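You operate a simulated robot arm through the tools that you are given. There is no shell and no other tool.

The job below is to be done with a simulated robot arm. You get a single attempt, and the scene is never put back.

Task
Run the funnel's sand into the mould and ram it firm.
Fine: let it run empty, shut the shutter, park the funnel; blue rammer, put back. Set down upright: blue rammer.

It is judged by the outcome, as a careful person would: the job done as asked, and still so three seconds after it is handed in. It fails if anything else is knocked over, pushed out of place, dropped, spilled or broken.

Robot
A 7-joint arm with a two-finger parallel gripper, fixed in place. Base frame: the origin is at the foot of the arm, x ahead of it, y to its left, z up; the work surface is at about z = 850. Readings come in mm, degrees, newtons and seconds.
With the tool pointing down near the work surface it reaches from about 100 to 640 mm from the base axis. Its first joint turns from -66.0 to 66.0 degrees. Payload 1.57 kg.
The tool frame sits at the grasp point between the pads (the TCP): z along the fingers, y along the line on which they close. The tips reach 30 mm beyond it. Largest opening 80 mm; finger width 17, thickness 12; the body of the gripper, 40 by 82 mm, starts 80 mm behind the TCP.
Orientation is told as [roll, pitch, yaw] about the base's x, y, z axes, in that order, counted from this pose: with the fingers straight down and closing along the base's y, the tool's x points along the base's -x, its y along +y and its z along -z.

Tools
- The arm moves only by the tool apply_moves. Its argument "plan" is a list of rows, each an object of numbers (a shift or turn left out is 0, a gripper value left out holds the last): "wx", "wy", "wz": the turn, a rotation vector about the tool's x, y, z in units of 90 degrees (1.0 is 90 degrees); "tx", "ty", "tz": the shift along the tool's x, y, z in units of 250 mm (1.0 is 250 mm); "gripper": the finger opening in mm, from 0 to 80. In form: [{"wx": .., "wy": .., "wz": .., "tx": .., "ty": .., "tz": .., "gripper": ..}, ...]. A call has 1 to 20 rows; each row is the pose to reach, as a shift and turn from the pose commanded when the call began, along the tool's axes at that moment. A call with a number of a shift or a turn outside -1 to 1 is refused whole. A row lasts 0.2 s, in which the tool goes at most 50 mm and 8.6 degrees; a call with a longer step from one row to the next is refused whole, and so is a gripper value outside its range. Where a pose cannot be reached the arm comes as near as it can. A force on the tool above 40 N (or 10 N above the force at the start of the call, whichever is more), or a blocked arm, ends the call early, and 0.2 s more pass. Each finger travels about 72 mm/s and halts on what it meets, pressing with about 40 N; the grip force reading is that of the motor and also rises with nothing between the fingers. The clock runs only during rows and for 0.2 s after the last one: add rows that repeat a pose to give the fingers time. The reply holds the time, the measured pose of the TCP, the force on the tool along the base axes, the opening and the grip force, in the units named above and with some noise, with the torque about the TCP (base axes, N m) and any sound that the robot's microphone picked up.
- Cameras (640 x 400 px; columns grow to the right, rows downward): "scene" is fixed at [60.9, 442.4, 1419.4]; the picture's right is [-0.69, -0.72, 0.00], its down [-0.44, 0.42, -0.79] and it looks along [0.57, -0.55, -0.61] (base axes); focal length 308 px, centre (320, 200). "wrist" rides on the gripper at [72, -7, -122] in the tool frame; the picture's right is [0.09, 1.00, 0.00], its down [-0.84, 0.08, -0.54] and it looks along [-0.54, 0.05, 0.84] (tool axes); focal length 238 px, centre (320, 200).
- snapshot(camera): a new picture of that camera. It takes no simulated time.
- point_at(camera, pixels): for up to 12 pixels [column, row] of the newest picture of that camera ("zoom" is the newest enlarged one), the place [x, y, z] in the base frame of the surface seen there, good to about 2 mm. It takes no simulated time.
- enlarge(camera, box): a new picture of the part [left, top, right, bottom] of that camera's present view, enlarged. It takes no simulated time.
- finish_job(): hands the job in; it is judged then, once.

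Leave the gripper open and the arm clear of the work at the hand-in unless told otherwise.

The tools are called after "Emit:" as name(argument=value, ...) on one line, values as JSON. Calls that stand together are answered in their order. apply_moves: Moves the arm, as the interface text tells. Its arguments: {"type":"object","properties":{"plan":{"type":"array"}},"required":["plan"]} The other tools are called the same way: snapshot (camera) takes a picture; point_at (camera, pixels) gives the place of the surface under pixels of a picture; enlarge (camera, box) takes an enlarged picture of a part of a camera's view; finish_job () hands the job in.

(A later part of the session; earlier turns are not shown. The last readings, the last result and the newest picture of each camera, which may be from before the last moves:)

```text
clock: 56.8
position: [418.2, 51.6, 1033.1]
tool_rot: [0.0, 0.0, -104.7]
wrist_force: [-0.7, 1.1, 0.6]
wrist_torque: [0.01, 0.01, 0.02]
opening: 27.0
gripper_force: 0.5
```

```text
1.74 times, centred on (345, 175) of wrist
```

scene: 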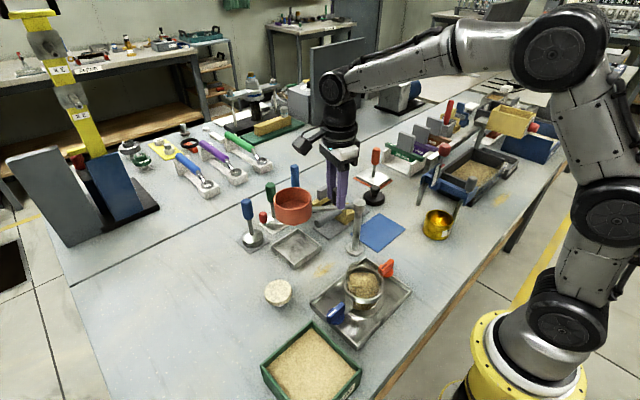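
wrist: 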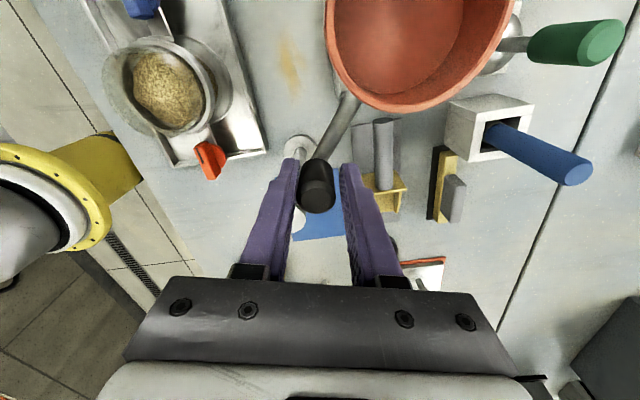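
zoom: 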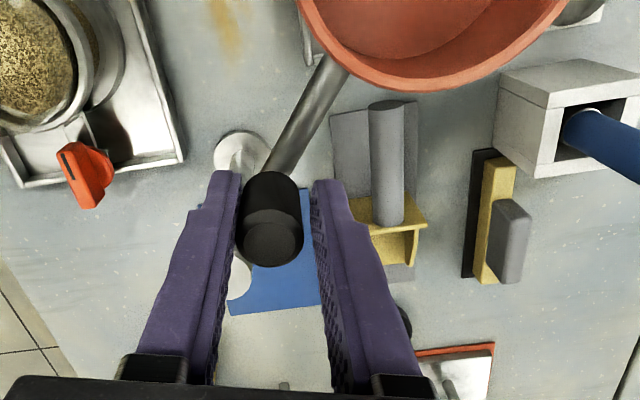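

The red knob is at (508,180), so the arm angle is about 53.9°. The tray centre is at about 46.5°. I'll swing the remaining 7.3°, which leaves the red knob about 45 mm from the blue rammer's handle.

Emit:
apply_moves(plan=[{"tx": -0.0048, "ty": 0.0095, "wz": 0.02}, {"tx": -0.0082, "ty": 0.0156, "wz": 0.035}, {"tx": -0.0124, "ty": 0.0226, "wz": 0.05}, {"tx": -0.0124, "ty": 0.0226, "wz": 0.05}])

Emit:
snapshot(camera="scene")

Emit:
enlarge(camera="scene", box=[230, 170, 380, 290])

```text
clock: 57.8
position: [421.9, 47.8, 1034.2]
tool_rot: [0.0, -0.1, -109.2]
wrist_force: [-1.7, 1.0, -0.9]
wrist_torque: [0.01, -0.01, -0.02]
opening: 28.0
gripper_force: 1.4
```

```text
taken
```

scene: 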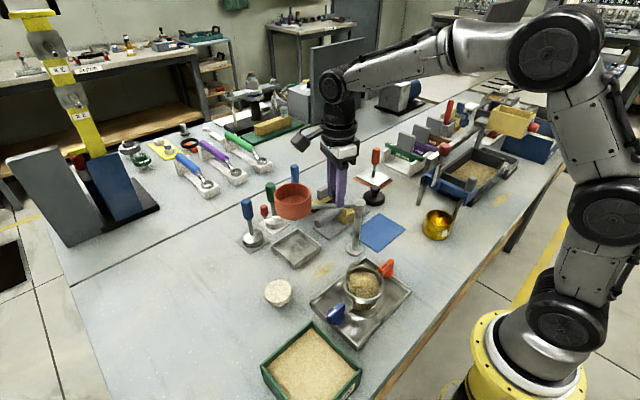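

```text
3.33 times, centred on (305, 230) of scene
```

zoom: 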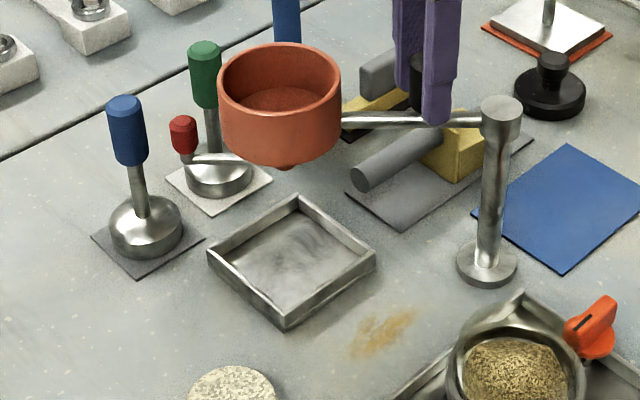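

I'll measure the red knob, spout and funnel rim to see whether the spout hangs over the tray centre.

Emit:
point_at(camera="zoom", pixels=[[183, 121], [183, 140], [287, 167], [220, 85], [340, 85], [280, 50], [278, 155], [500, 103], [292, 262], [240, 160], [215, 158], [127, 103]])

Emit:
snapshot(camera="wrist")

```text
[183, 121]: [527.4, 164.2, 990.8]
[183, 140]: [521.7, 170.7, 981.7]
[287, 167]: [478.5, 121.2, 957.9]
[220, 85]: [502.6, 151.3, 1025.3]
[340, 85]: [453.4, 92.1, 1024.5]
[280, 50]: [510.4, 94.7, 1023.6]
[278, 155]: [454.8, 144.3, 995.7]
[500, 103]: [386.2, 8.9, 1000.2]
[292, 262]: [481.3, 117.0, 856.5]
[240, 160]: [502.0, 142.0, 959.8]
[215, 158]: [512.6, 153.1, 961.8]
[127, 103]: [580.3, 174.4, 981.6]
```

```text
taken
```

wrist: 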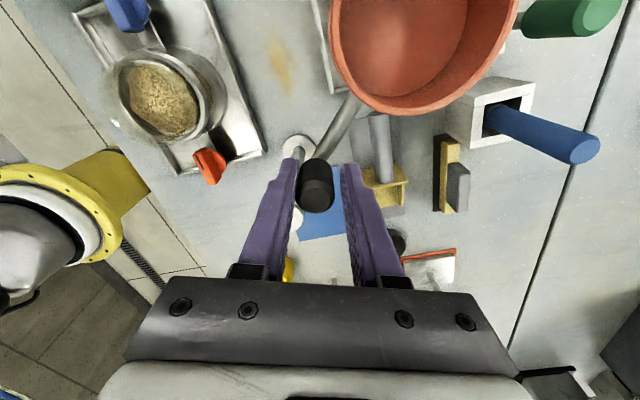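

The funnel centre is about (481,119), over the tray centre at (484,115). The arm angle is 47.0°, with the lever in line and still shut. I'll open the fingers and lift straight up off the handle.

Emit:
apply_moves(plan=[{"gripper": 34}, {"gripper": 42}, {"gripper": 42}, {"tz": -0.1}, {"tz": -0.2}, {"tz": -0.32}, {"tz": -0.45}, {"tz": -0.45}])

Emit:
snapshot(camera="scene")

Emit:
enlarge(camera="scene", box=[325, 230, 405, 330])

Emit:
enlarge(camera="scene", box=[225, 180, 325, 270])

```text
clock: 59.6
position: [422.9, 45.7, 1146.3]
tool_rot: [0.0, 0.0, -109.1]
wrist_force: [-0.4, -0.1, -0.1]
wrist_torque: [0.02, 0.02, -0.04]
opening: 42.0
gripper_force: 0.1
```

```text
taken
```

scene: 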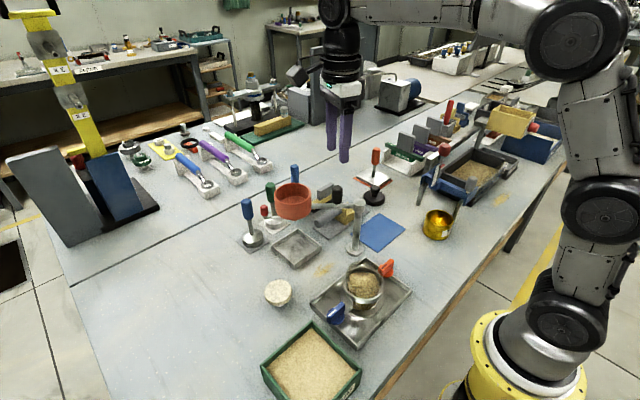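

```text
4.00 times, centred on (365, 280) of scene
```

zoom: 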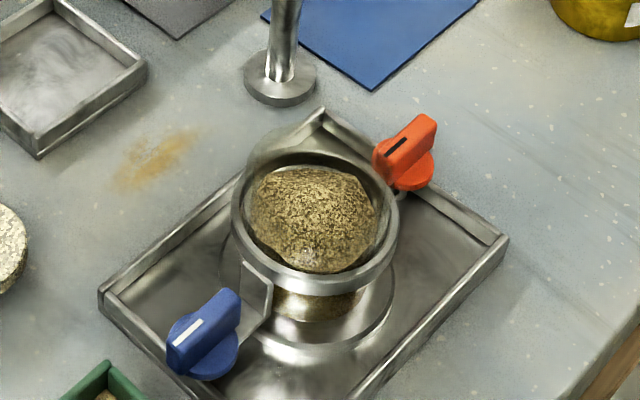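

```text
4.44 times, centred on (275, 225) of scene
```

zoom: 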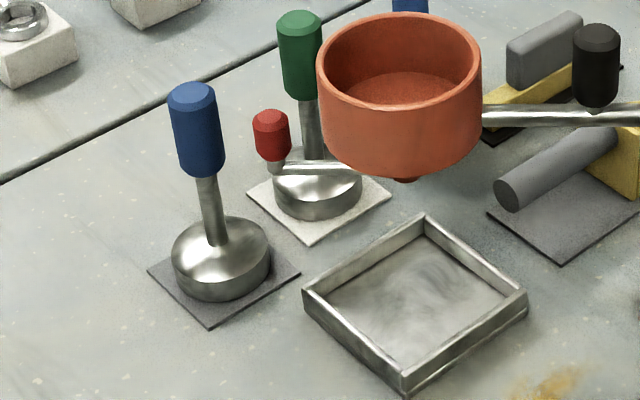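

The mould holds a domed heap of sand inside a ring about 73 mm wide inside, and the rammer foot is about 54 mm. Next I'll turn the hand back toward yaw 0 and move above the blue rammer at about (575,176), staying high.

Emit:
apply_moves(plan=[{"tx": 0.05, "ty": 0.017, "wz": -0.082}, {"tx": 0.11, "ty": 0.037, "wz": -0.164}, {"tx": 0.17, "ty": 0.057, "wz": -0.246}, {"tx": 0.23, "ty": 0.077, "wz": -0.328}, {"tx": 0.29, "ty": 0.097, "wz": -0.41}, {"tx": 0.35, "ty": 0.118, "wz": -0.492}, {"tx": 0.41, "ty": 0.138, "wz": -0.574}, {"tx": 0.47, "ty": 0.158, "wz": -0.656}, {"tx": 0.53, "ty": 0.178, "wz": -0.738}, {"tx": 0.58, "ty": 0.195, "wz": -0.82}, {"tx": 0.622, "ty": 0.209, "wz": -0.9}, {"tx": 0.622, "ty": 0.209, "wz": -0.9}])

Emit:
enlarge(camera="scene", box=[325, 230, 405, 330])

Emit:
point_at(camera="zoom", pixels=[[236, 230], [396, 210], [320, 288], [310, 155], [265, 270], [375, 265], [310, 220], [290, 190], [340, 200], [310, 260], [270, 215], [360, 235]])

```text
clock: 62.2
position: [524.0, 176.5, 1146.7]
tool_rot: [0.1, 0.0, -27.9]
wrist_force: [0.4, 0.7, -0.3]
wrist_torque: [-0.03, 0.0, 0.01]
opening: 42.1
gripper_force: 0.1
```

```text
4.00 times, centred on (365, 280) of scene
```

zoom: 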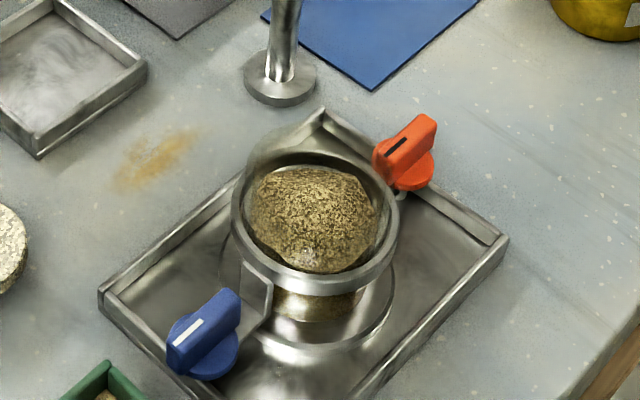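

```text
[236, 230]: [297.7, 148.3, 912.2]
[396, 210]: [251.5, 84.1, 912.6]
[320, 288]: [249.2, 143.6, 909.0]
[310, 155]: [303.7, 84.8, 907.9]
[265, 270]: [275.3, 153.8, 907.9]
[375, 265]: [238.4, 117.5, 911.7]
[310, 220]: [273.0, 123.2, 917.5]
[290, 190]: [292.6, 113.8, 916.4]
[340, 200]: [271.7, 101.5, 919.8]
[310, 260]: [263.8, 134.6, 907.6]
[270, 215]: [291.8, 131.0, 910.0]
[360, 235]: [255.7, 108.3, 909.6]
```

The mould ring fits a circle centred about (277.5,113.5) with a 40 mm outer radius, and a clear collar rises to z about 927 or more. The sand top is about z 918. I'll continue to above the blue rammer with yaw 0 and measure it.

Emit:
apply_moves(plan=[{"tx": -0.04, "ty": 0.02, "wz": -0.08, "gripper": 60}, {"tx": -0.085, "ty": 0.044, "wz": -0.16, "tz": 0.02}, {"tx": -0.13, "ty": 0.067, "wz": -0.24, "tz": 0.04}, {"tx": -0.17, "ty": 0.088, "wz": -0.311, "tz": 0.064}, {"tx": -0.17, "ty": 0.088, "wz": -0.311, "tz": 0.064}])

Emit:
snapshot(camera="wrist")

Emit:
enlarge(camera="wrist", box=[230, 60, 410, 240])

```text
clock: 63.4
position: [552.5, 172.0, 1119.6]
tool_rot: [0.0, 0.1, -0.1]
wrist_force: [-0.5, 0.5, -0.2]
wrist_torque: [-0.03, 0.01, -0.03]
opening: 59.9
gripper_force: 0.1
out of reach, approached as far as the arm can: row 2, 3, 4, 5
```

```text
taken
```

wrist: 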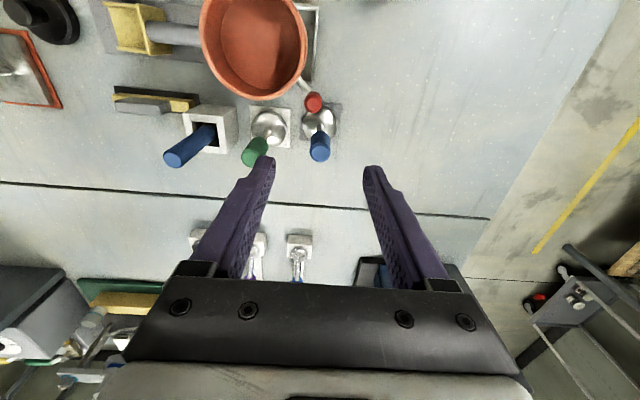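

```text
2.22 times, centred on (320, 150) of wrist
```

zoom: 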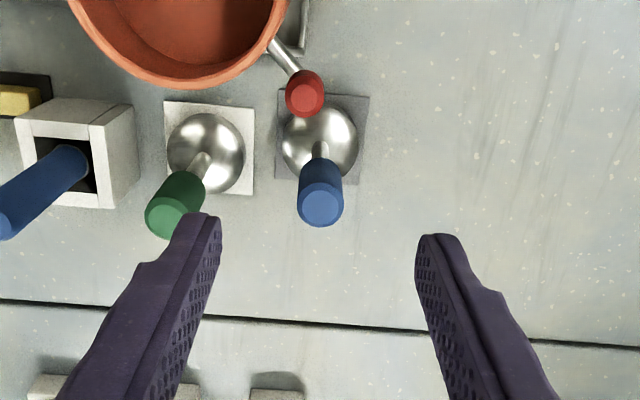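

The reach is limited at this height, with the TCP now at (552,172,1120). The blue handle top shows at zoom (321,205). I'll measure the handle, foot and pad.

Emit:
point_at(camera="zoom", pixels=[[321, 206], [303, 206], [340, 206], [321, 190], [321, 222], [321, 175], [302, 178], [341, 178], [320, 150], [320, 135], [305, 82], [172, 213]])

Emit:
enlarge(camera="scene", box=[225, 180, 325, 270])

Emit:
point_at(camera="zoom", pixels=[[190, 92], [175, 140], [222, 140], [200, 168], [212, 210], [175, 265], [268, 260], [225, 295], [148, 272], [212, 326], [300, 272], [222, 240]])

```text
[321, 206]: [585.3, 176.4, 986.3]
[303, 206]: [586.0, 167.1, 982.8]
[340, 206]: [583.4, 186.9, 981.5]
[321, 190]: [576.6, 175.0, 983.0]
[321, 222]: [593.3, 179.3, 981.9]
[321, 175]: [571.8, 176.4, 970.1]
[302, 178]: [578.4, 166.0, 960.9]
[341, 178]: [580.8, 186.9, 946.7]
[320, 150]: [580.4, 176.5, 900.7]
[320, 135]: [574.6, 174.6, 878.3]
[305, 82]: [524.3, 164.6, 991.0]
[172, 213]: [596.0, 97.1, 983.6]
```

```text
4.44 times, centred on (275, 225) of scene
```

zoom: 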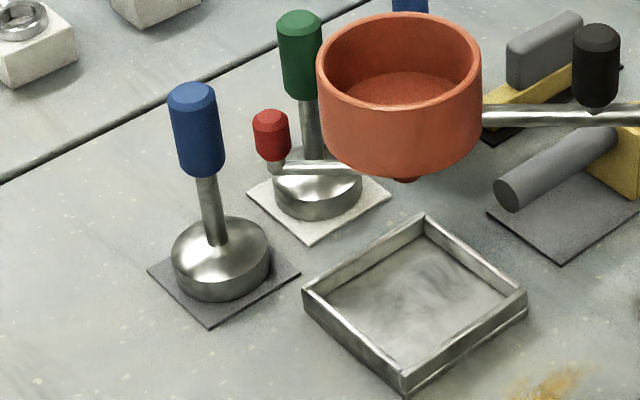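

```text
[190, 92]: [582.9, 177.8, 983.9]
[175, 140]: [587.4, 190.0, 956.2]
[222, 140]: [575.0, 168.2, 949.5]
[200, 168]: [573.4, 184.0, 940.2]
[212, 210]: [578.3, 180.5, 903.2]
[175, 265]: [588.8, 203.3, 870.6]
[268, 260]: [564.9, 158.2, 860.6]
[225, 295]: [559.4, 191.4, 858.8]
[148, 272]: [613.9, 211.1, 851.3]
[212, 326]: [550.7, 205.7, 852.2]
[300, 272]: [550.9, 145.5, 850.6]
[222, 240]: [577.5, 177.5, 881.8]
```

The blue handle axis is at about (583.5,177), about 20 mm across and spanning z 938 to 983. I'll descend at x about 552 with the fingers open 60 mm, which clears the red knob, then slide forward around the handle.

Emit:
apply_moves(plan=[{"tz": 0.08, "gripper": 60}, {"tz": 0.16}, {"tz": 0.24}, {"tz": 0.32}, {"tz": 0.4}, {"tz": 0.48}, {"tz": 0.56}, {"tz": 0.63}, {"tz": 0.63}])

Emit:
snapshot(camera="wrist")

Emit:
snapshot(camera="scene")

```text
clock: 65.4
position: [554.9, 170.5, 962.9]
tool_rot: [0.1, 0.0, -0.1]
wrist_force: [0.7, 0.2, 0.2]
wrist_torque: [0.03, -0.03, -0.01]
opening: 60.1
gripper_force: 0.0
```

```text
taken
```

wrist: 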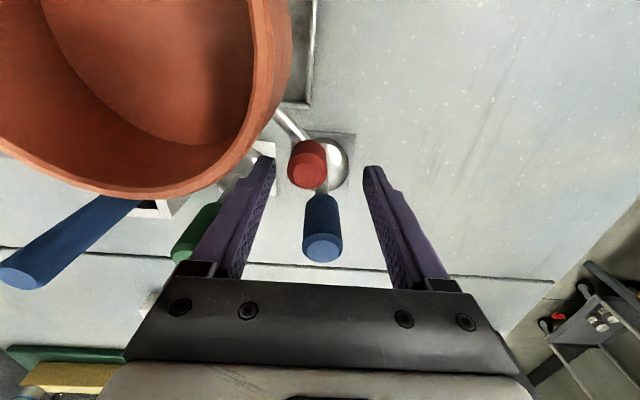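

```text
taken
```

scene: 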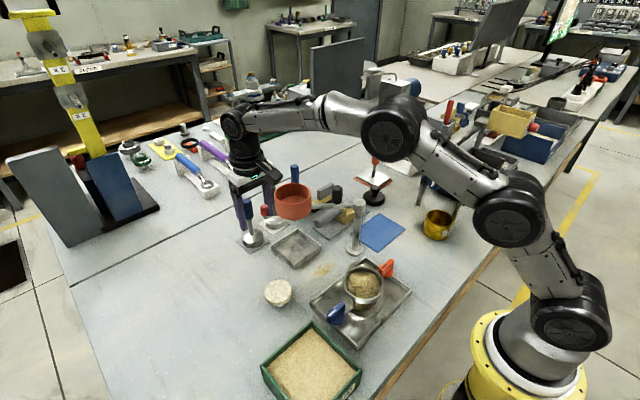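

The red knob is clear behind the fingers, and the blue handle is ahead, between them, at wrist (321,230). I'll re-measure the handle here before sliding forward.

Emit:
point_at(camera="wrist", pixels=[[322, 246], [306, 246], [339, 246], [322, 235], [322, 258], [322, 215], [306, 215], [337, 215], [335, 165], [319, 165], [350, 165]])

```text
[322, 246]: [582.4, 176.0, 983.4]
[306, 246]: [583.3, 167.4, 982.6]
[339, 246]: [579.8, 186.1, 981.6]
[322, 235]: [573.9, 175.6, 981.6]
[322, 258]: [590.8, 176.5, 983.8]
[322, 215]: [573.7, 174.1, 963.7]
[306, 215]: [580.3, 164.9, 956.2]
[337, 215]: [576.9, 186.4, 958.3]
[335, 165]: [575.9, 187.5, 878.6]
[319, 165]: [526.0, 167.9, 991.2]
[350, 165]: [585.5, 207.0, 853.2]
```

The handle axis is (582.5,176.3). I'll slide forward 29 mm and 5 mm left to centre on it.

Emit:
apply_moves(plan=[{"tx": -0.03, "ty": 0.006}, {"tx": -0.06, "ty": 0.012}, {"tx": -0.09, "ty": 0.016}, {"tx": -0.116, "ty": 0.02}, {"tx": -0.116, "ty": 0.02}])

Emit:
snapshot(camera="wrist")

Emit:
enlarge(camera="scene", box=[215, 160, 325, 270])

```text
clock: 66.6
position: [585.9, 175.7, 962.4]
tool_rot: [-0.1, 0.0, -0.2]
wrist_force: [-0.4, 0.7, 0.2]
wrist_torque: [-0.02, 0.01, 0.01]
opening: 60.0
gripper_force: 0.1
```

```text
taken
```

wrist: 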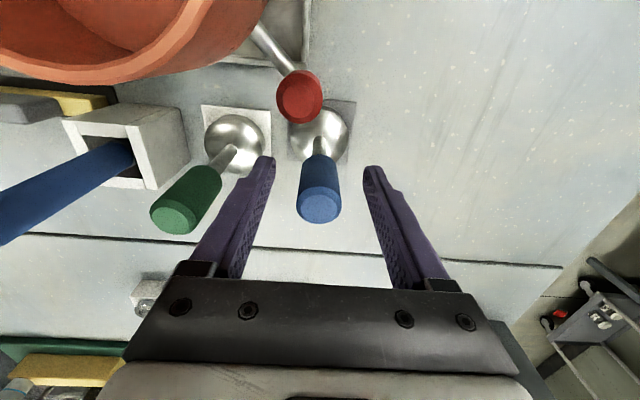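

```text
3.64 times, centred on (270, 215) of scene
```

zoom: 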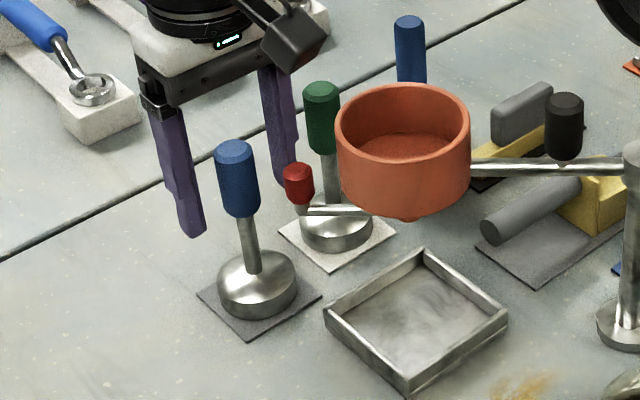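

The handle is centred between the fingers. I'll close gently to grip it.

Emit:
apply_moves(plan=[{"tx": 0.006, "gripper": 46}, {"tx": 0.006, "gripper": 34}, {"tx": 0.006, "gripper": 24}, {"tx": 0.006, "gripper": 16}, {"tx": 0.006, "gripper": 14}, {"tx": 0.006, "gripper": 14}])

Emit:
enlarge(camera="scene", box=[215, 160, 325, 270])

Emit:
snapshot(camera="wrist")

```text
clock: 68.0
position: [583.1, 175.1, 963.9]
tool_rot: [0.0, 0.1, -0.2]
wrist_force: [0.0, -3.8, 1.6]
wrist_torque: [-0.34, -0.04, -0.06]
opening: 24.6
gripper_force: 36.6
```

```text
3.64 times, centred on (270, 215) of scene
```

zoom: 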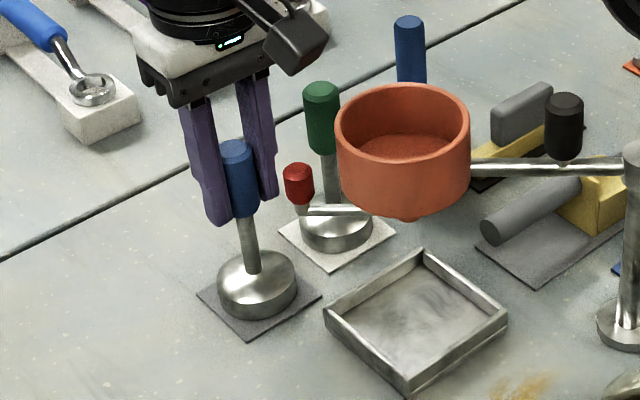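

```text
taken
```

wrist: 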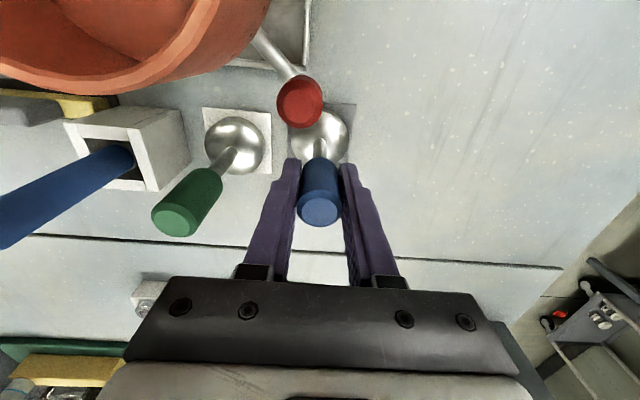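

The handle is gripped at 24.6 mm with 36.6 N. I'll lift straight up 50 mm and check that it's held.

Emit:
apply_moves(plan=[{"tz": -0.03, "gripper": 14}, {"tz": -0.07}, {"tz": -0.11}, {"tz": -0.155}, {"tz": -0.2}, {"tz": -0.2}])

Emit:
enlarge(camera="scene", box=[215, 150, 325, 270])

```text
clock: 69.4
position: [582.0, 175.2, 1014.3]
tool_rot: [0.0, 0.0, -0.2]
wrist_force: [-1.5, 0.2, -4.2]
wrist_torque: [-0.04, 0.02, -0.02]
opening: 24.5
gripper_force: 36.6
```

```text
3.33 times, centred on (270, 210) of scene
```

zoom: 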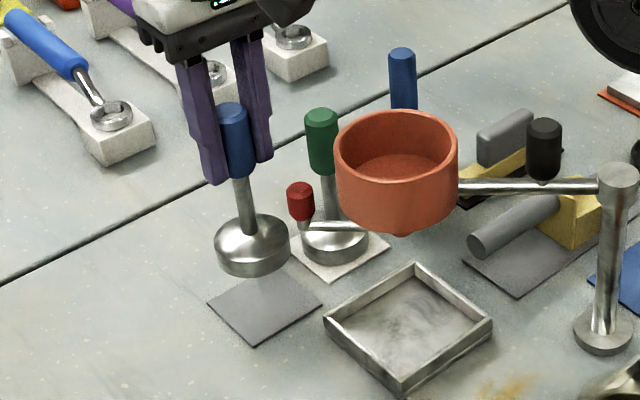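

The rammer is lifted cleanly at about 4 N. While the pad is uncovered I'll measure its corners for putting the rammer back, then carry it outward to the left, away from the red knob.

Emit:
point_at(camera="zoom", pixels=[[210, 302], [262, 272], [320, 302], [256, 341], [265, 300], [240, 250], [218, 258], [286, 255], [250, 272], [240, 200]])

Emit:
apply_moves(plan=[{"tx": 0.03, "ty": 0.05, "tz": -0.02}, {"tx": 0.06, "ty": 0.1, "tz": -0.04}, {"tx": 0.09, "ty": 0.15, "tz": -0.06}, {"tx": 0.12, "ty": 0.2, "tz": -0.08}, {"tx": 0.16, "ty": 0.236, "tz": -0.108}, {"tx": 0.22, "ty": 0.25, "tz": -0.15}, {"tx": 0.29, "ty": 0.256, "tz": -0.19}, {"tx": 0.37, "ty": 0.256, "tz": -0.24}, {"tx": 0.45, "ty": 0.25, "tz": -0.28}, {"tx": 0.53, "ty": 0.24, "tz": -0.3}, {"tx": 0.61, "ty": 0.22, "tz": -0.32}, {"tx": 0.69, "ty": 0.19, "tz": -0.34}, {"tx": 0.77, "ty": 0.15, "tz": -0.34}, {"tx": 0.84, "ty": 0.12, "tz": -0.34}, {"tx": 0.92, "ty": 0.09, "tz": -0.34}, {"tx": 0.92, "ty": 0.09, "tz": -0.34}])

Emit:
snapshot(camera="scene")

Emit:
snapshot(camera="wrist")

```text
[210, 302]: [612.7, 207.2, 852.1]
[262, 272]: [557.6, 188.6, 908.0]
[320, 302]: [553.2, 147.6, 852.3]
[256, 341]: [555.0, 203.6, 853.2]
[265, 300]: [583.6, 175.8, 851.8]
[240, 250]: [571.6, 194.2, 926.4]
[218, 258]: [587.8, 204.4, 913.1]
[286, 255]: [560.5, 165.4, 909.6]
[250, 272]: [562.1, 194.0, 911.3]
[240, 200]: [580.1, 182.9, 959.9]
```

```text
clock: 72.8
position: [353.6, 200.7, 1098.5]
tool_rot: [0.0, 0.0, -0.1]
wrist_force: [0.2, -0.2, -3.4]
wrist_torque: [0.0, 0.01, 0.02]
opening: 24.5
gripper_force: 36.0
```

```text
taken
```

scene: 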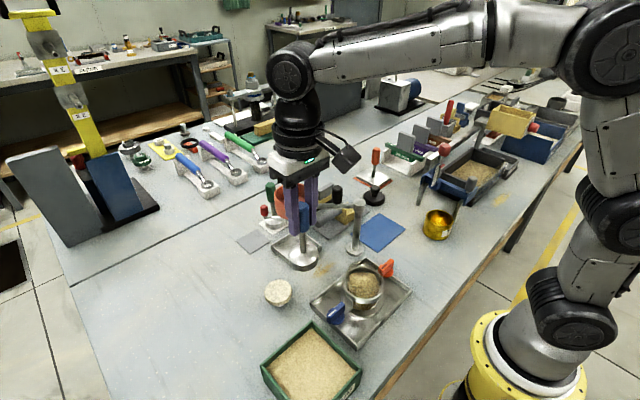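

```text
taken
```

wrist: 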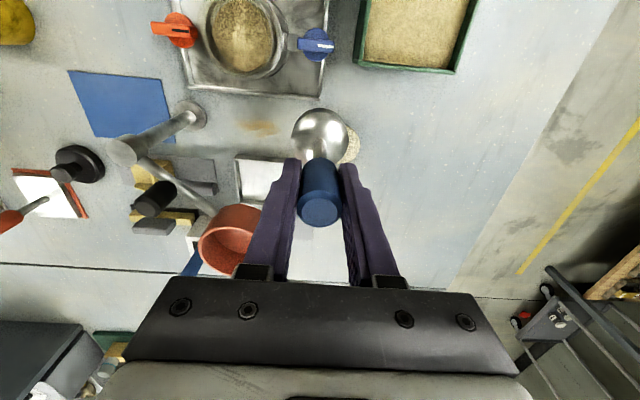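

The rammer is held upright and the mould is visible at wrist (241,35). I'll measure the mould ring and collar from this view.

Emit:
enlarge(camera="wrist", box=[170, 0, 330, 100])

Emit:
point_at(camera="wrist", pixels=[[207, 30], [210, 50], [225, 68], [243, 76], [262, 74], [280, 60], [284, 40], [280, 15], [245, 35], [230, 20], [245, 60], [260, 40]])

```text
4.00 times, centred on (250, 50) of wrist
```

zoom: 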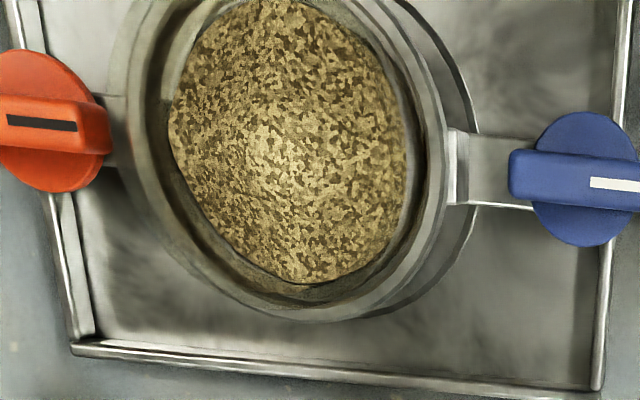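

```text
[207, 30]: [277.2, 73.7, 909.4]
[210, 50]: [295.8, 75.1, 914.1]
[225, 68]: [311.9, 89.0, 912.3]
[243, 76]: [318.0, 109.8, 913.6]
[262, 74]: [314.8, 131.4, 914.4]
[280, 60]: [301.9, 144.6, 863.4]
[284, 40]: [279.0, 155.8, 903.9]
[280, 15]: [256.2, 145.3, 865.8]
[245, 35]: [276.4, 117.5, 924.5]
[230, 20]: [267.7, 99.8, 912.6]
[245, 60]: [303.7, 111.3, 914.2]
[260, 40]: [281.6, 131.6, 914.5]
```

The mould centre is about (277.5,114.5) and the heap top is about z 924. I'll carry the rammer over the mould at the present height, with its foot at about z 988.

Emit:
apply_moves(plan=[{"tx": 0.05, "ty": -0.057}, {"tx": 0.1, "ty": -0.114}, {"tx": 0.15, "ty": -0.171}, {"tx": 0.2, "ty": -0.228}, {"tx": 0.25, "ty": -0.285}, {"tx": 0.298, "ty": -0.34}, {"tx": 0.298, "ty": -0.34}])

Emit:
snapshot(camera="wrist")

Emit:
enlarge(camera="scene", box=[310, 190, 430, 330])

```text
clock: 74.4
position: [276.6, 114.0, 1098.5]
tool_rot: [0.0, 0.0, -0.1]
wrist_force: [0.8, 0.5, -3.4]
wrist_torque: [0.02, 0.0, 0.02]
opening: 24.7
gripper_force: 35.9
```

```text
taken
```

wrist: 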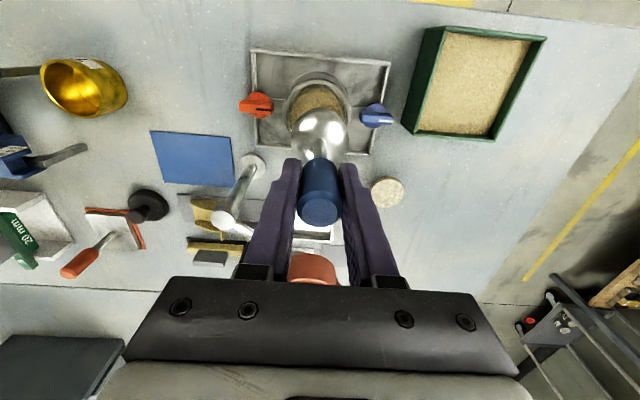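

```text
2.86 times, centred on (370, 260) of scene
```

zoom: 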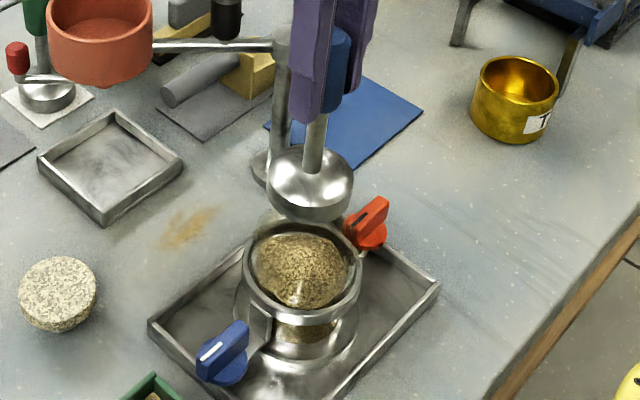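

The rammer foot hangs above the mould. I'll verify where its axis is by measuring the foot edges and the stem.

Emit:
point_at(camera="zoom", pixels=[[268, 190], [352, 190], [310, 217], [290, 214], [330, 214], [315, 140], [310, 190], [338, 60], [305, 250], [300, 270], [255, 245], [352, 250]])

Emit:
enlarge(camera="scene", box=[335, 230, 395, 310])

```text
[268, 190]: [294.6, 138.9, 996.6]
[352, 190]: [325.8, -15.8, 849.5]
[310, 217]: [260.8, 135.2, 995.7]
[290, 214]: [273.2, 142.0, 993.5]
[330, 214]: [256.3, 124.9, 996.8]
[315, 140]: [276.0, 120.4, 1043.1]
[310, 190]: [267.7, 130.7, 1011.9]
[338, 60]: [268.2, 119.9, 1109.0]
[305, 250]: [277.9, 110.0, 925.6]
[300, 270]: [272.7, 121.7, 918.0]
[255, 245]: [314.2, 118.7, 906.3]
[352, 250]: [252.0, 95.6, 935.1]
```

```text
5.00 times, centred on (365, 270) of scene
```

zoom: 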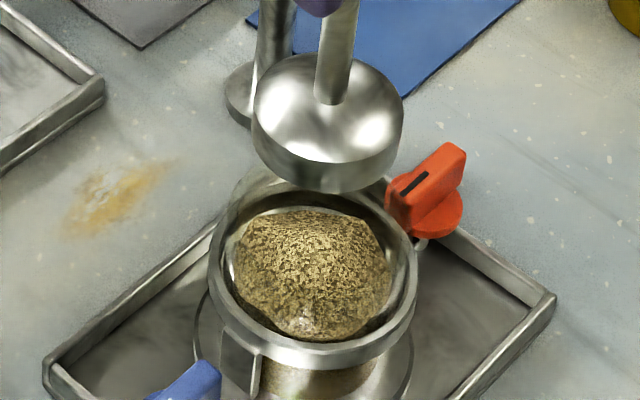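

The foot axis is about (277,114), matching the mould centre, with about 6 mm of clearance inside the collar. I'll lower it 50 mm slowly, to just above the heap.

Emit:
apply_moves(plan=[{"tz": 0.04}, {"tz": 0.08}, {"tz": 0.12}, {"tz": 0.16}, {"tz": 0.2}, {"tz": 0.2}])

Emit:
enlarge(camera="scene", box=[335, 220, 395, 310])

Emit:
snapshot(camera="wrist")

Emit:
enlarge(camera="wrist", box=[250, 60, 390, 240])

```text
clock: 75.8
position: [278.0, 114.6, 1046.9]
tool_rot: [0.0, 0.1, -0.2]
wrist_force: [-0.4, -0.2, -4.4]
wrist_torque: [-0.03, 0.01, 0.02]
opening: 24.3
gripper_force: 36.3
```

```text
4.44 times, centred on (365, 265) of scene
```

zoom: 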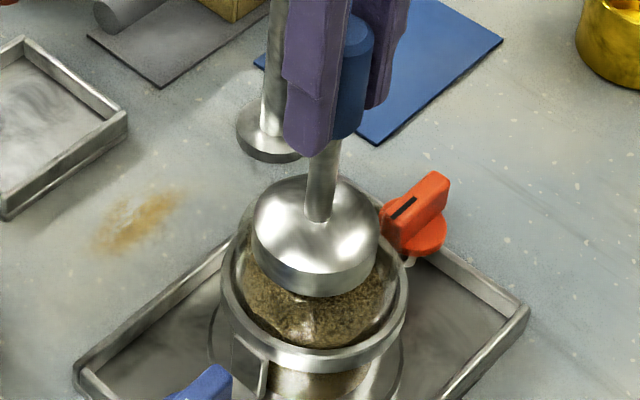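

```text
taken
```

wrist: 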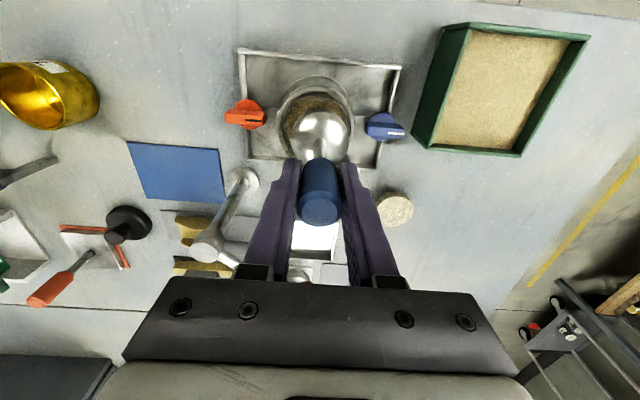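

```text
2.22 times, centred on (320, 150) of wrist
```

zoom: 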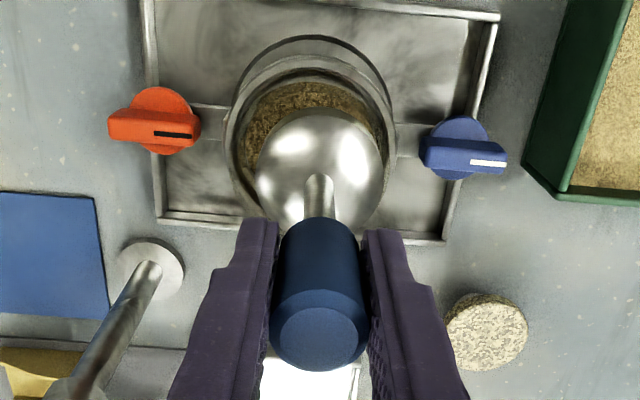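

In this wrist view the ring centre looks slightly left of the foot centre, at zoom 311 versus 320. I'll measure the rim on both sides again to check the centring.

Emit:
point_at(camera="zoom", pixels=[[231, 140], [236, 140], [244, 140], [392, 140], [386, 140], [378, 140], [310, 62], [310, 72], [310, 80], [258, 180], [382, 180], [310, 44]])

Emit:
enlarge(camera="wrist", box=[285, 75, 365, 165])

```text
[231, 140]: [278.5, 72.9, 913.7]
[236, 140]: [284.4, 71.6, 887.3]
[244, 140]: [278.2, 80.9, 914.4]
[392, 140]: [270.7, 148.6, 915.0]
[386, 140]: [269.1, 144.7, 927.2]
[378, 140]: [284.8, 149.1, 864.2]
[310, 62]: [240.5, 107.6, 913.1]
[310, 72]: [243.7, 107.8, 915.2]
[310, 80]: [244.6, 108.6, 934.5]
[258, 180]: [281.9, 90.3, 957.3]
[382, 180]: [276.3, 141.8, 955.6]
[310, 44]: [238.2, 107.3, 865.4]
```

```text
4.44 times, centred on (325, 120) of wrist
```

zoom: 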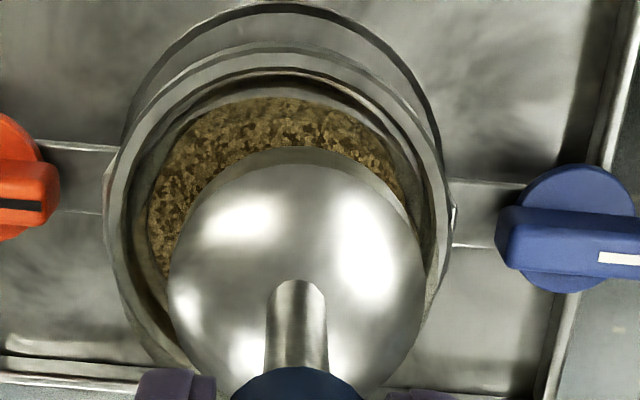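

From above, the rim spans y 72.9 to 148.6, so the mould centre is about (278.5,111), while the foot centre is at y about 115.5. I'll shift 4.5 mm to the right (−y) before going down.

Emit:
apply_moves(plan=[{"ty": -0.009}, {"ty": -0.018}, {"ty": -0.018}])

Emit:
enlarge(camera="wrist", box=[285, 75, 365, 165])

Emit:
enlarge(camera="scene", box=[335, 220, 395, 310])

```text
clock: 76.6
position: [278.3, 110.1, 1049.0]
tool_rot: [0.0, 0.0, -0.2]
wrist_force: [0.3, 0.3, -3.4]
wrist_torque: [-0.03, -0.01, 0.01]
opening: 24.5
gripper_force: 37.0
```

```text
4.44 times, centred on (325, 120) of wrist
```

zoom: 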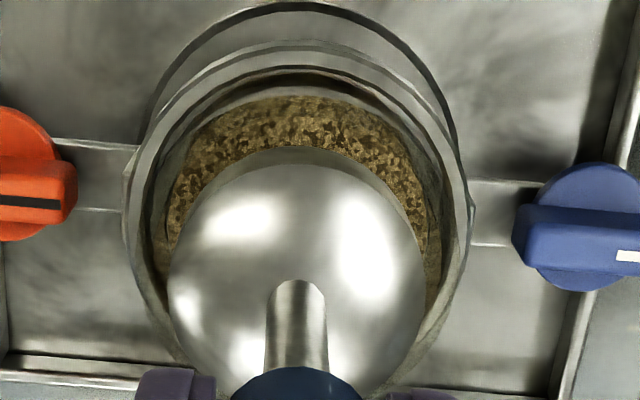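

```text
4.44 times, centred on (365, 265) of scene
```

zoom: 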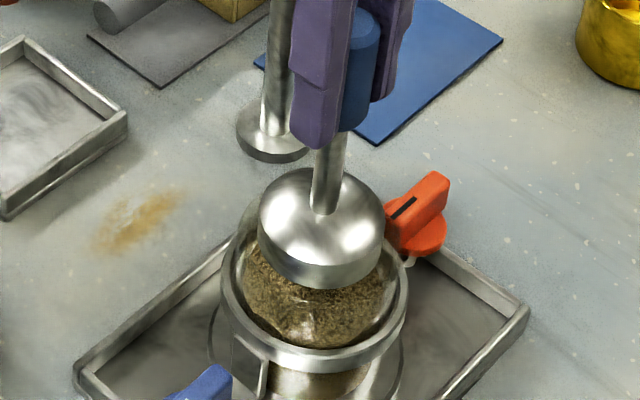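

The foot and ring are now concentric, at 296.5 versus 297 px. I'll go down in 2–3 mm steps until the sand is felt.

Emit:
apply_moves(plan=[{"tz": 0.012}, {"tz": 0.024}, {"tz": 0.036}, {"tz": 0.048}, {"tz": 0.06}, {"tz": 0.068}, {"tz": 0.076}, {"tz": 0.084}, {"tz": 0.084}])

Emit:
enlarge(camera="scene", box=[335, 220, 395, 310])

```text
clock: 78.6
position: [278.2, 110.2, 1028.1]
tool_rot: [0.0, 0.0, -0.3]
wrist_force: [0.0, -0.1, -4.3]
wrist_torque: [0.03, -0.01, 0.03]
opening: 24.4
gripper_force: 36.2
```

```text
4.44 times, centred on (365, 265) of scene
```

zoom: 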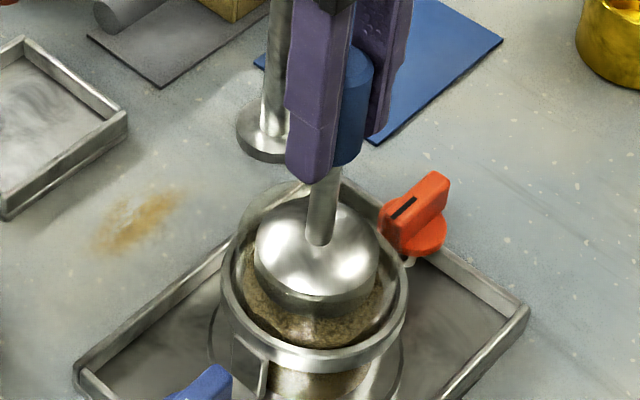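

The foot is inside the collar at about z 918 with no resistance yet. I'll continue down in 2 mm steps.

Emit:
apply_moves(plan=[{"tz": 0.008}, {"tz": 0.016}, {"tz": 0.024}, {"tz": 0.032}, {"tz": 0.04}, {"tz": 0.048}, {"tz": 0.056}, {"tz": 0.064}, {"tz": 0.064}])

Emit:
enlarge(camera="scene", box=[335, 220, 395, 310])

```text
clock: 80.1
position: [279.7, 110.4, 1019.1]
tool_rot: [0.1, -0.6, -0.2]
wrist_force: [-2.5, -0.7, 4.6]
wrist_torque: [-0.23, 0.16, -0.05]
opening: 24.4
gripper_force: 37.1
stopped in row 7: the force on the tool passed its limit at 43 N (the readings are from after the stop); the commanded pose is now the measured one
```

```text
4.44 times, centred on (365, 265) of scene
```

zoom: 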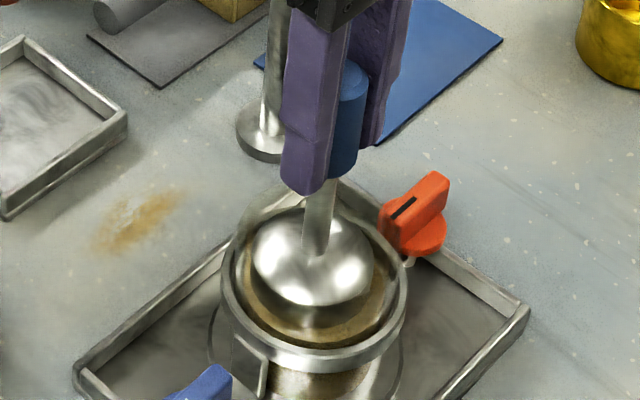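

The press reached 43 N and stopped, and the sand surface around the foot looks smoother. I'll lift about 20 mm and inspect the sand.

Emit:
apply_moves(plan=[{"tz": -0.016}, {"tz": -0.04}, {"tz": -0.08}, {"tz": -0.12}, {"tz": -0.12}])

Emit:
enlarge(camera="scene", box=[335, 220, 395, 310])

Emit:
snapshot(camera="wrist")

Emit:
enlarge(camera="wrist", box=[285, 75, 365, 165])

```text
clock: 81.3
position: [279.9, 109.0, 1049.9]
tool_rot: [0.3, -0.6, -0.2]
wrist_force: [-0.6, 0.5, -3.4]
wrist_torque: [0.0, 0.0, 0.01]
opening: 24.5
gripper_force: 36.9
```

```text
4.44 times, centred on (365, 265) of scene
```

zoom: 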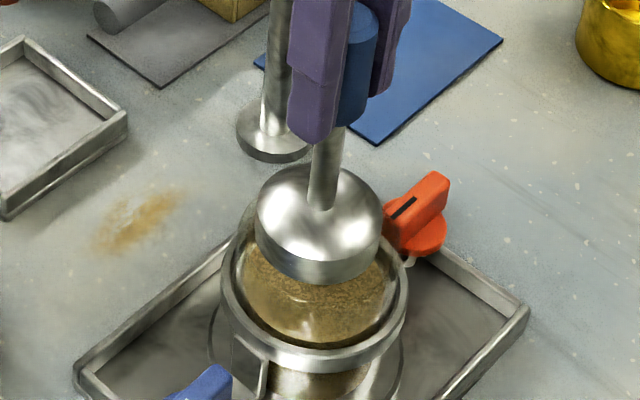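

```text
taken
```

wrist: 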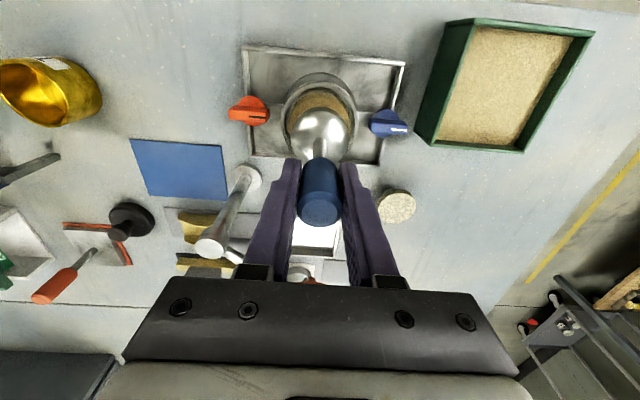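

```text
4.44 times, centred on (325, 120) of wrist
```

zoom: 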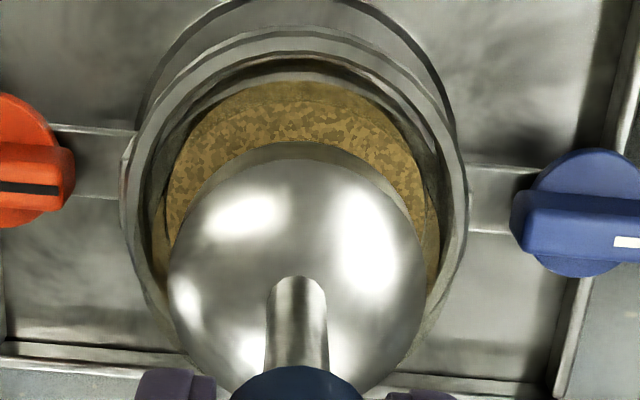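

The surface is now flat and smoother, so it is compacting. I'll straighten the small tilt and ram again several times, each press until the force limit.

Emit:
apply_moves(plan=[{"tz": 0.02, "wy": 0.0067, "wx": 0.0033, "tx": 0.003, "ty": 0.003}, {"tz": 0.045, "wy": 0.0067, "wx": 0.0033, "tx": 0.003, "ty": 0.003}, {"tz": 0.07, "wy": 0.0067, "wx": 0.0033, "tx": 0.003, "ty": 0.003}, {"tz": 0.09, "wy": 0.0067, "wx": 0.0033, "tx": 0.003, "ty": 0.003}, {"tz": 0.105, "wy": 0.0067, "wx": 0.0033, "tx": 0.003, "ty": 0.003}, {"tz": 0.115, "wy": 0.0067, "wx": 0.0033, "tx": 0.003, "ty": 0.003}, {"tz": 0.123, "wy": 0.0067, "wx": 0.0033, "tx": 0.003, "ty": 0.003}, {"tz": 0.131, "wy": 0.0067, "wx": 0.0033, "tx": 0.003, "ty": 0.003}, {"tz": 0.139, "wy": 0.0067, "wx": 0.0033, "tx": 0.003, "ty": 0.003}, {"tz": 0.147, "wy": 0.0067, "wx": 0.0033, "tx": 0.003, "ty": 0.003}, {"tz": 0.155, "wy": 0.0067, "wx": 0.0033, "tx": 0.003, "ty": 0.003}])

Emit:
enlarge(camera="scene", box=[335, 220, 395, 310])

```text
clock: 83.2
position: [278.8, 111.5, 1020.1]
tool_rot: [0.0, -0.4, -0.2]
wrist_force: [-3.1, -1.1, 4.6]
wrist_torque: [-0.21, 0.2, -0.06]
opening: 24.5
gripper_force: 36.2
stopped in row 9: the force on the tool passed its limit at 43 N (the readings are from after the stop); the commanded pose is now the measured one
```

```text
4.44 times, centred on (365, 265) of scene
```

zoom: 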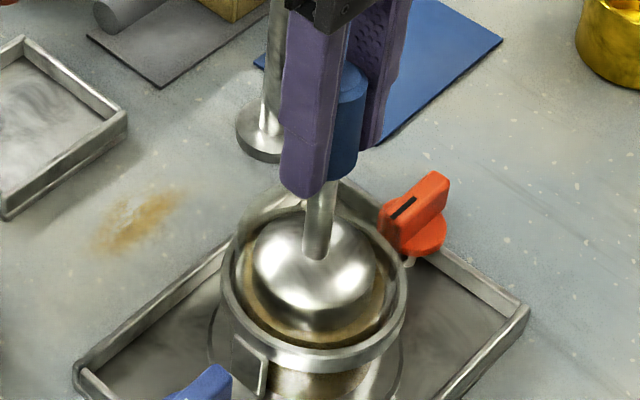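

The second press stopped at 43 N with the foot slightly lower. I'll lift a little and ram again.

Emit:
apply_moves(plan=[{"tz": -0.02}, {"tz": -0.05}, {"tz": -0.05}, {"tz": -0.03}, {"tz": -0.012}, {"tz": 0.0}, {"tz": 0.008}, {"tz": 0.016}, {"tz": 0.024}, {"tz": 0.032}, {"tz": 0.04}])

Emit:
enlarge(camera="scene", box=[335, 220, 395, 310])

```text
clock: 85.1
position: [279.2, 110.6, 1019.8]
tool_rot: [0.1, -0.5, -0.2]
wrist_force: [-2.8, -2.8, 5.1]
wrist_torque: [-0.2, 0.16, -0.07]
opening: 24.4
gripper_force: 36.4
stopped in row 9: the force on the tool passed its limit at 44 N (the readings are from after the stop); the commanded pose is now the measured one
```

```text
4.44 times, centred on (365, 265) of scene
```

zoom: 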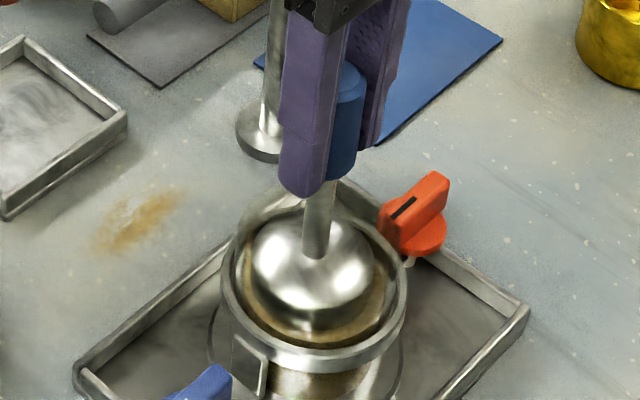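

The foot stops at the same depth, so the sand is getting firm. I'll lift 30 mm and inspect the surface.

Emit:
apply_moves(plan=[{"tz": -0.03}, {"tz": -0.07}, {"tz": -0.11}, {"tz": -0.16}, {"tz": -0.2}, {"tz": -0.2}])

Emit:
enlarge(camera="scene", box=[335, 220, 395, 310])

Emit:
snapshot(camera="wrist")

Emit:
enlarge(camera="wrist", box=[275, 65, 365, 165])

```text
clock: 86.5
position: [279.9, 111.4, 1069.7]
tool_rot: [0.2, -0.8, -0.2]
wrist_force: [-0.4, -0.3, -3.7]
wrist_torque: [-0.02, -0.02, -0.01]
opening: 24.6
gripper_force: 36.2
```

```text
4.44 times, centred on (365, 265) of scene
```

zoom: 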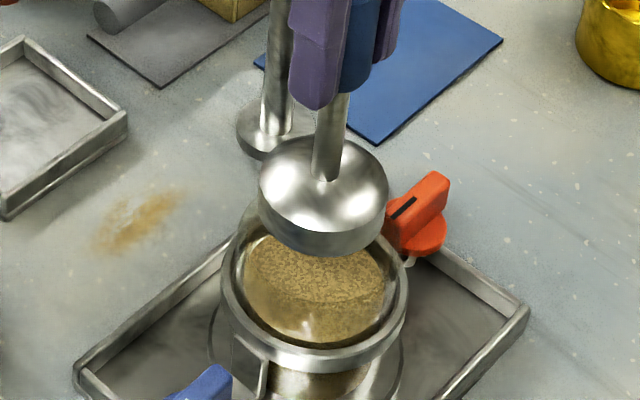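

```text
taken
```

wrist: 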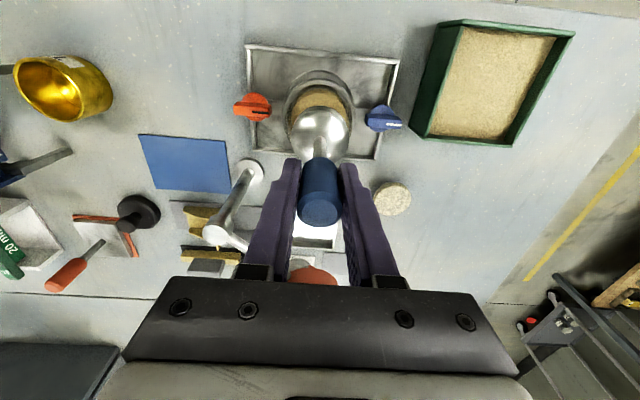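

```text
4.00 times, centred on (320, 115) of wrist
```

zoom: 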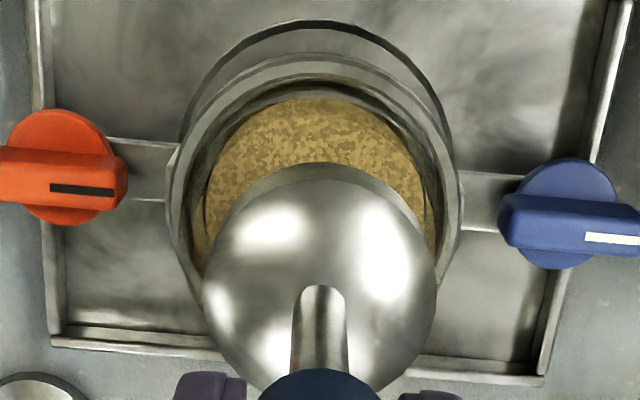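

The surface is flat and tighter. I'll measure the level now so I can compare it after more ramming.

Emit:
point_at(camera="wrist", pixels=[[320, 95], [310, 98], [332, 98], [300, 105], [342, 105]])

Emit:
point_at(camera="scene", pixels=[[363, 282], [363, 288], [357, 283], [372, 285], [355, 290]])

Emit:
apply_moves(plan=[{"tz": 0.04, "wy": 0.0089, "wx": 0.0022, "tx": 0.003}, {"tz": 0.09, "wy": 0.0089, "wx": 0.0022, "tx": 0.003}, {"tz": 0.13, "wy": 0.0089, "wx": 0.0022, "tx": 0.003}, {"tz": 0.165, "wy": 0.0089, "wx": 0.0022, "tx": 0.003}, {"tz": 0.185, "wy": 0.0089, "wx": 0.0022, "tx": 0.003}, {"tz": 0.198, "wy": 0.0089, "wx": 0.0022, "tx": 0.003}, {"tz": 0.206, "wy": 0.0089, "wx": 0.0022, "tx": 0.003}, {"tz": 0.214, "wy": 0.0089, "wx": 0.0022, "tx": 0.003}, {"tz": 0.222, "wy": 0.0089, "wx": 0.0022, "tx": 0.003}, {"tz": 0.23, "wy": 0.0089, "wx": 0.0022, "tx": 0.003}, {"tz": 0.238, "wy": 0.0089, "wx": 0.0022, "tx": 0.003}, {"tz": 0.246, "wy": 0.0089, "wx": 0.0022, "tx": 0.003}])

Emit:
enlarge(camera="scene", box=[335, 220, 395, 310])

```text
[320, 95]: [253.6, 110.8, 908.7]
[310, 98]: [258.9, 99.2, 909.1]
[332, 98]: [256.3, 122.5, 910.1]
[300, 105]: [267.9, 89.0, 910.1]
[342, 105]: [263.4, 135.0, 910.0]
```

```text
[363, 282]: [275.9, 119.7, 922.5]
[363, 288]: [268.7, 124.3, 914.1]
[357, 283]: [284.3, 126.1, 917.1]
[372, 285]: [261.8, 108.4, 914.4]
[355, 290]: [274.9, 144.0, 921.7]
```

```text
clock: 88.4
position: [279.2, 111.2, 1020.8]
tool_rot: [-0.1, -0.2, -0.2]
wrist_force: [-3.9, -2.0, 5.7]
wrist_torque: [-0.2, 0.2, -0.05]
opening: 24.4
gripper_force: 36.2
stopped in row 9: the force on the tool passed its limit at 43 N (the readings are from after the stop); the commanded pose is now the measured one
```

```text
4.44 times, centred on (365, 265) of scene
```

zoom: 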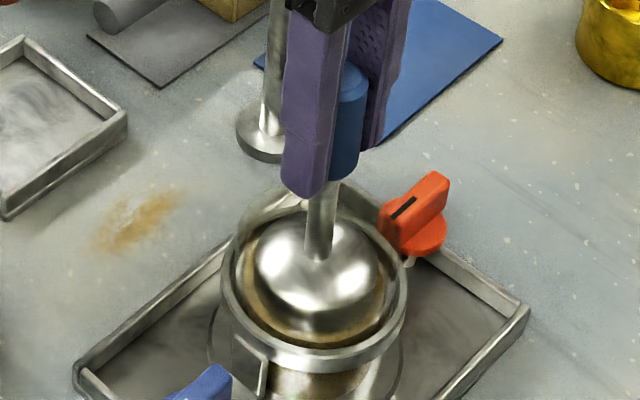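

That's the fourth firm press, and the level is now about z 909–910. I'll do a few more strokes.

Emit:
apply_moves(plan=[{"tz": -0.02}, {"tz": -0.05}, {"tz": -0.05}, {"tz": -0.03}, {"tz": -0.012}, {"tz": 0.0}, {"tz": 0.008}, {"tz": 0.016}, {"tz": 0.024}, {"tz": 0.032}, {"tz": 0.04}])

Emit:
apply_moves(plan=[{"tz": -0.02}, {"tz": -0.05}, {"tz": -0.05}, {"tz": -0.03}, {"tz": -0.012}, {"tz": 0.0}, {"tz": 0.008}, {"tz": 0.016}, {"tz": 0.024}, {"tz": 0.032}, {"tz": 0.04}])

```text
clock: 90.2
position: [279.8, 112.8, 1019.7]
tool_rot: [0.2, -0.4, -0.2]
wrist_force: [-3.0, -1.3, 5.9]
wrist_torque: [-0.19, 0.16, -0.06]
opening: 24.6
gripper_force: 36.2
stopped in row 9: the force on the tool passed its limit at 43 N (the readings are from after the stop); the commanded pose is now the measured one
```

```text
clock: 92.0
position: [279.8, 112.0, 1019.7]
tool_rot: [0.2, -0.8, -0.2]
wrist_force: [-2.9, -1.2, 5.4]
wrist_torque: [-0.2, 0.15, -0.06]
opening: 24.6
gripper_force: 36.2
stopped in row 9: the force on the tool passed its limit at 44 N (the readings are from after the stop); the commanded pose is now the measured one
```

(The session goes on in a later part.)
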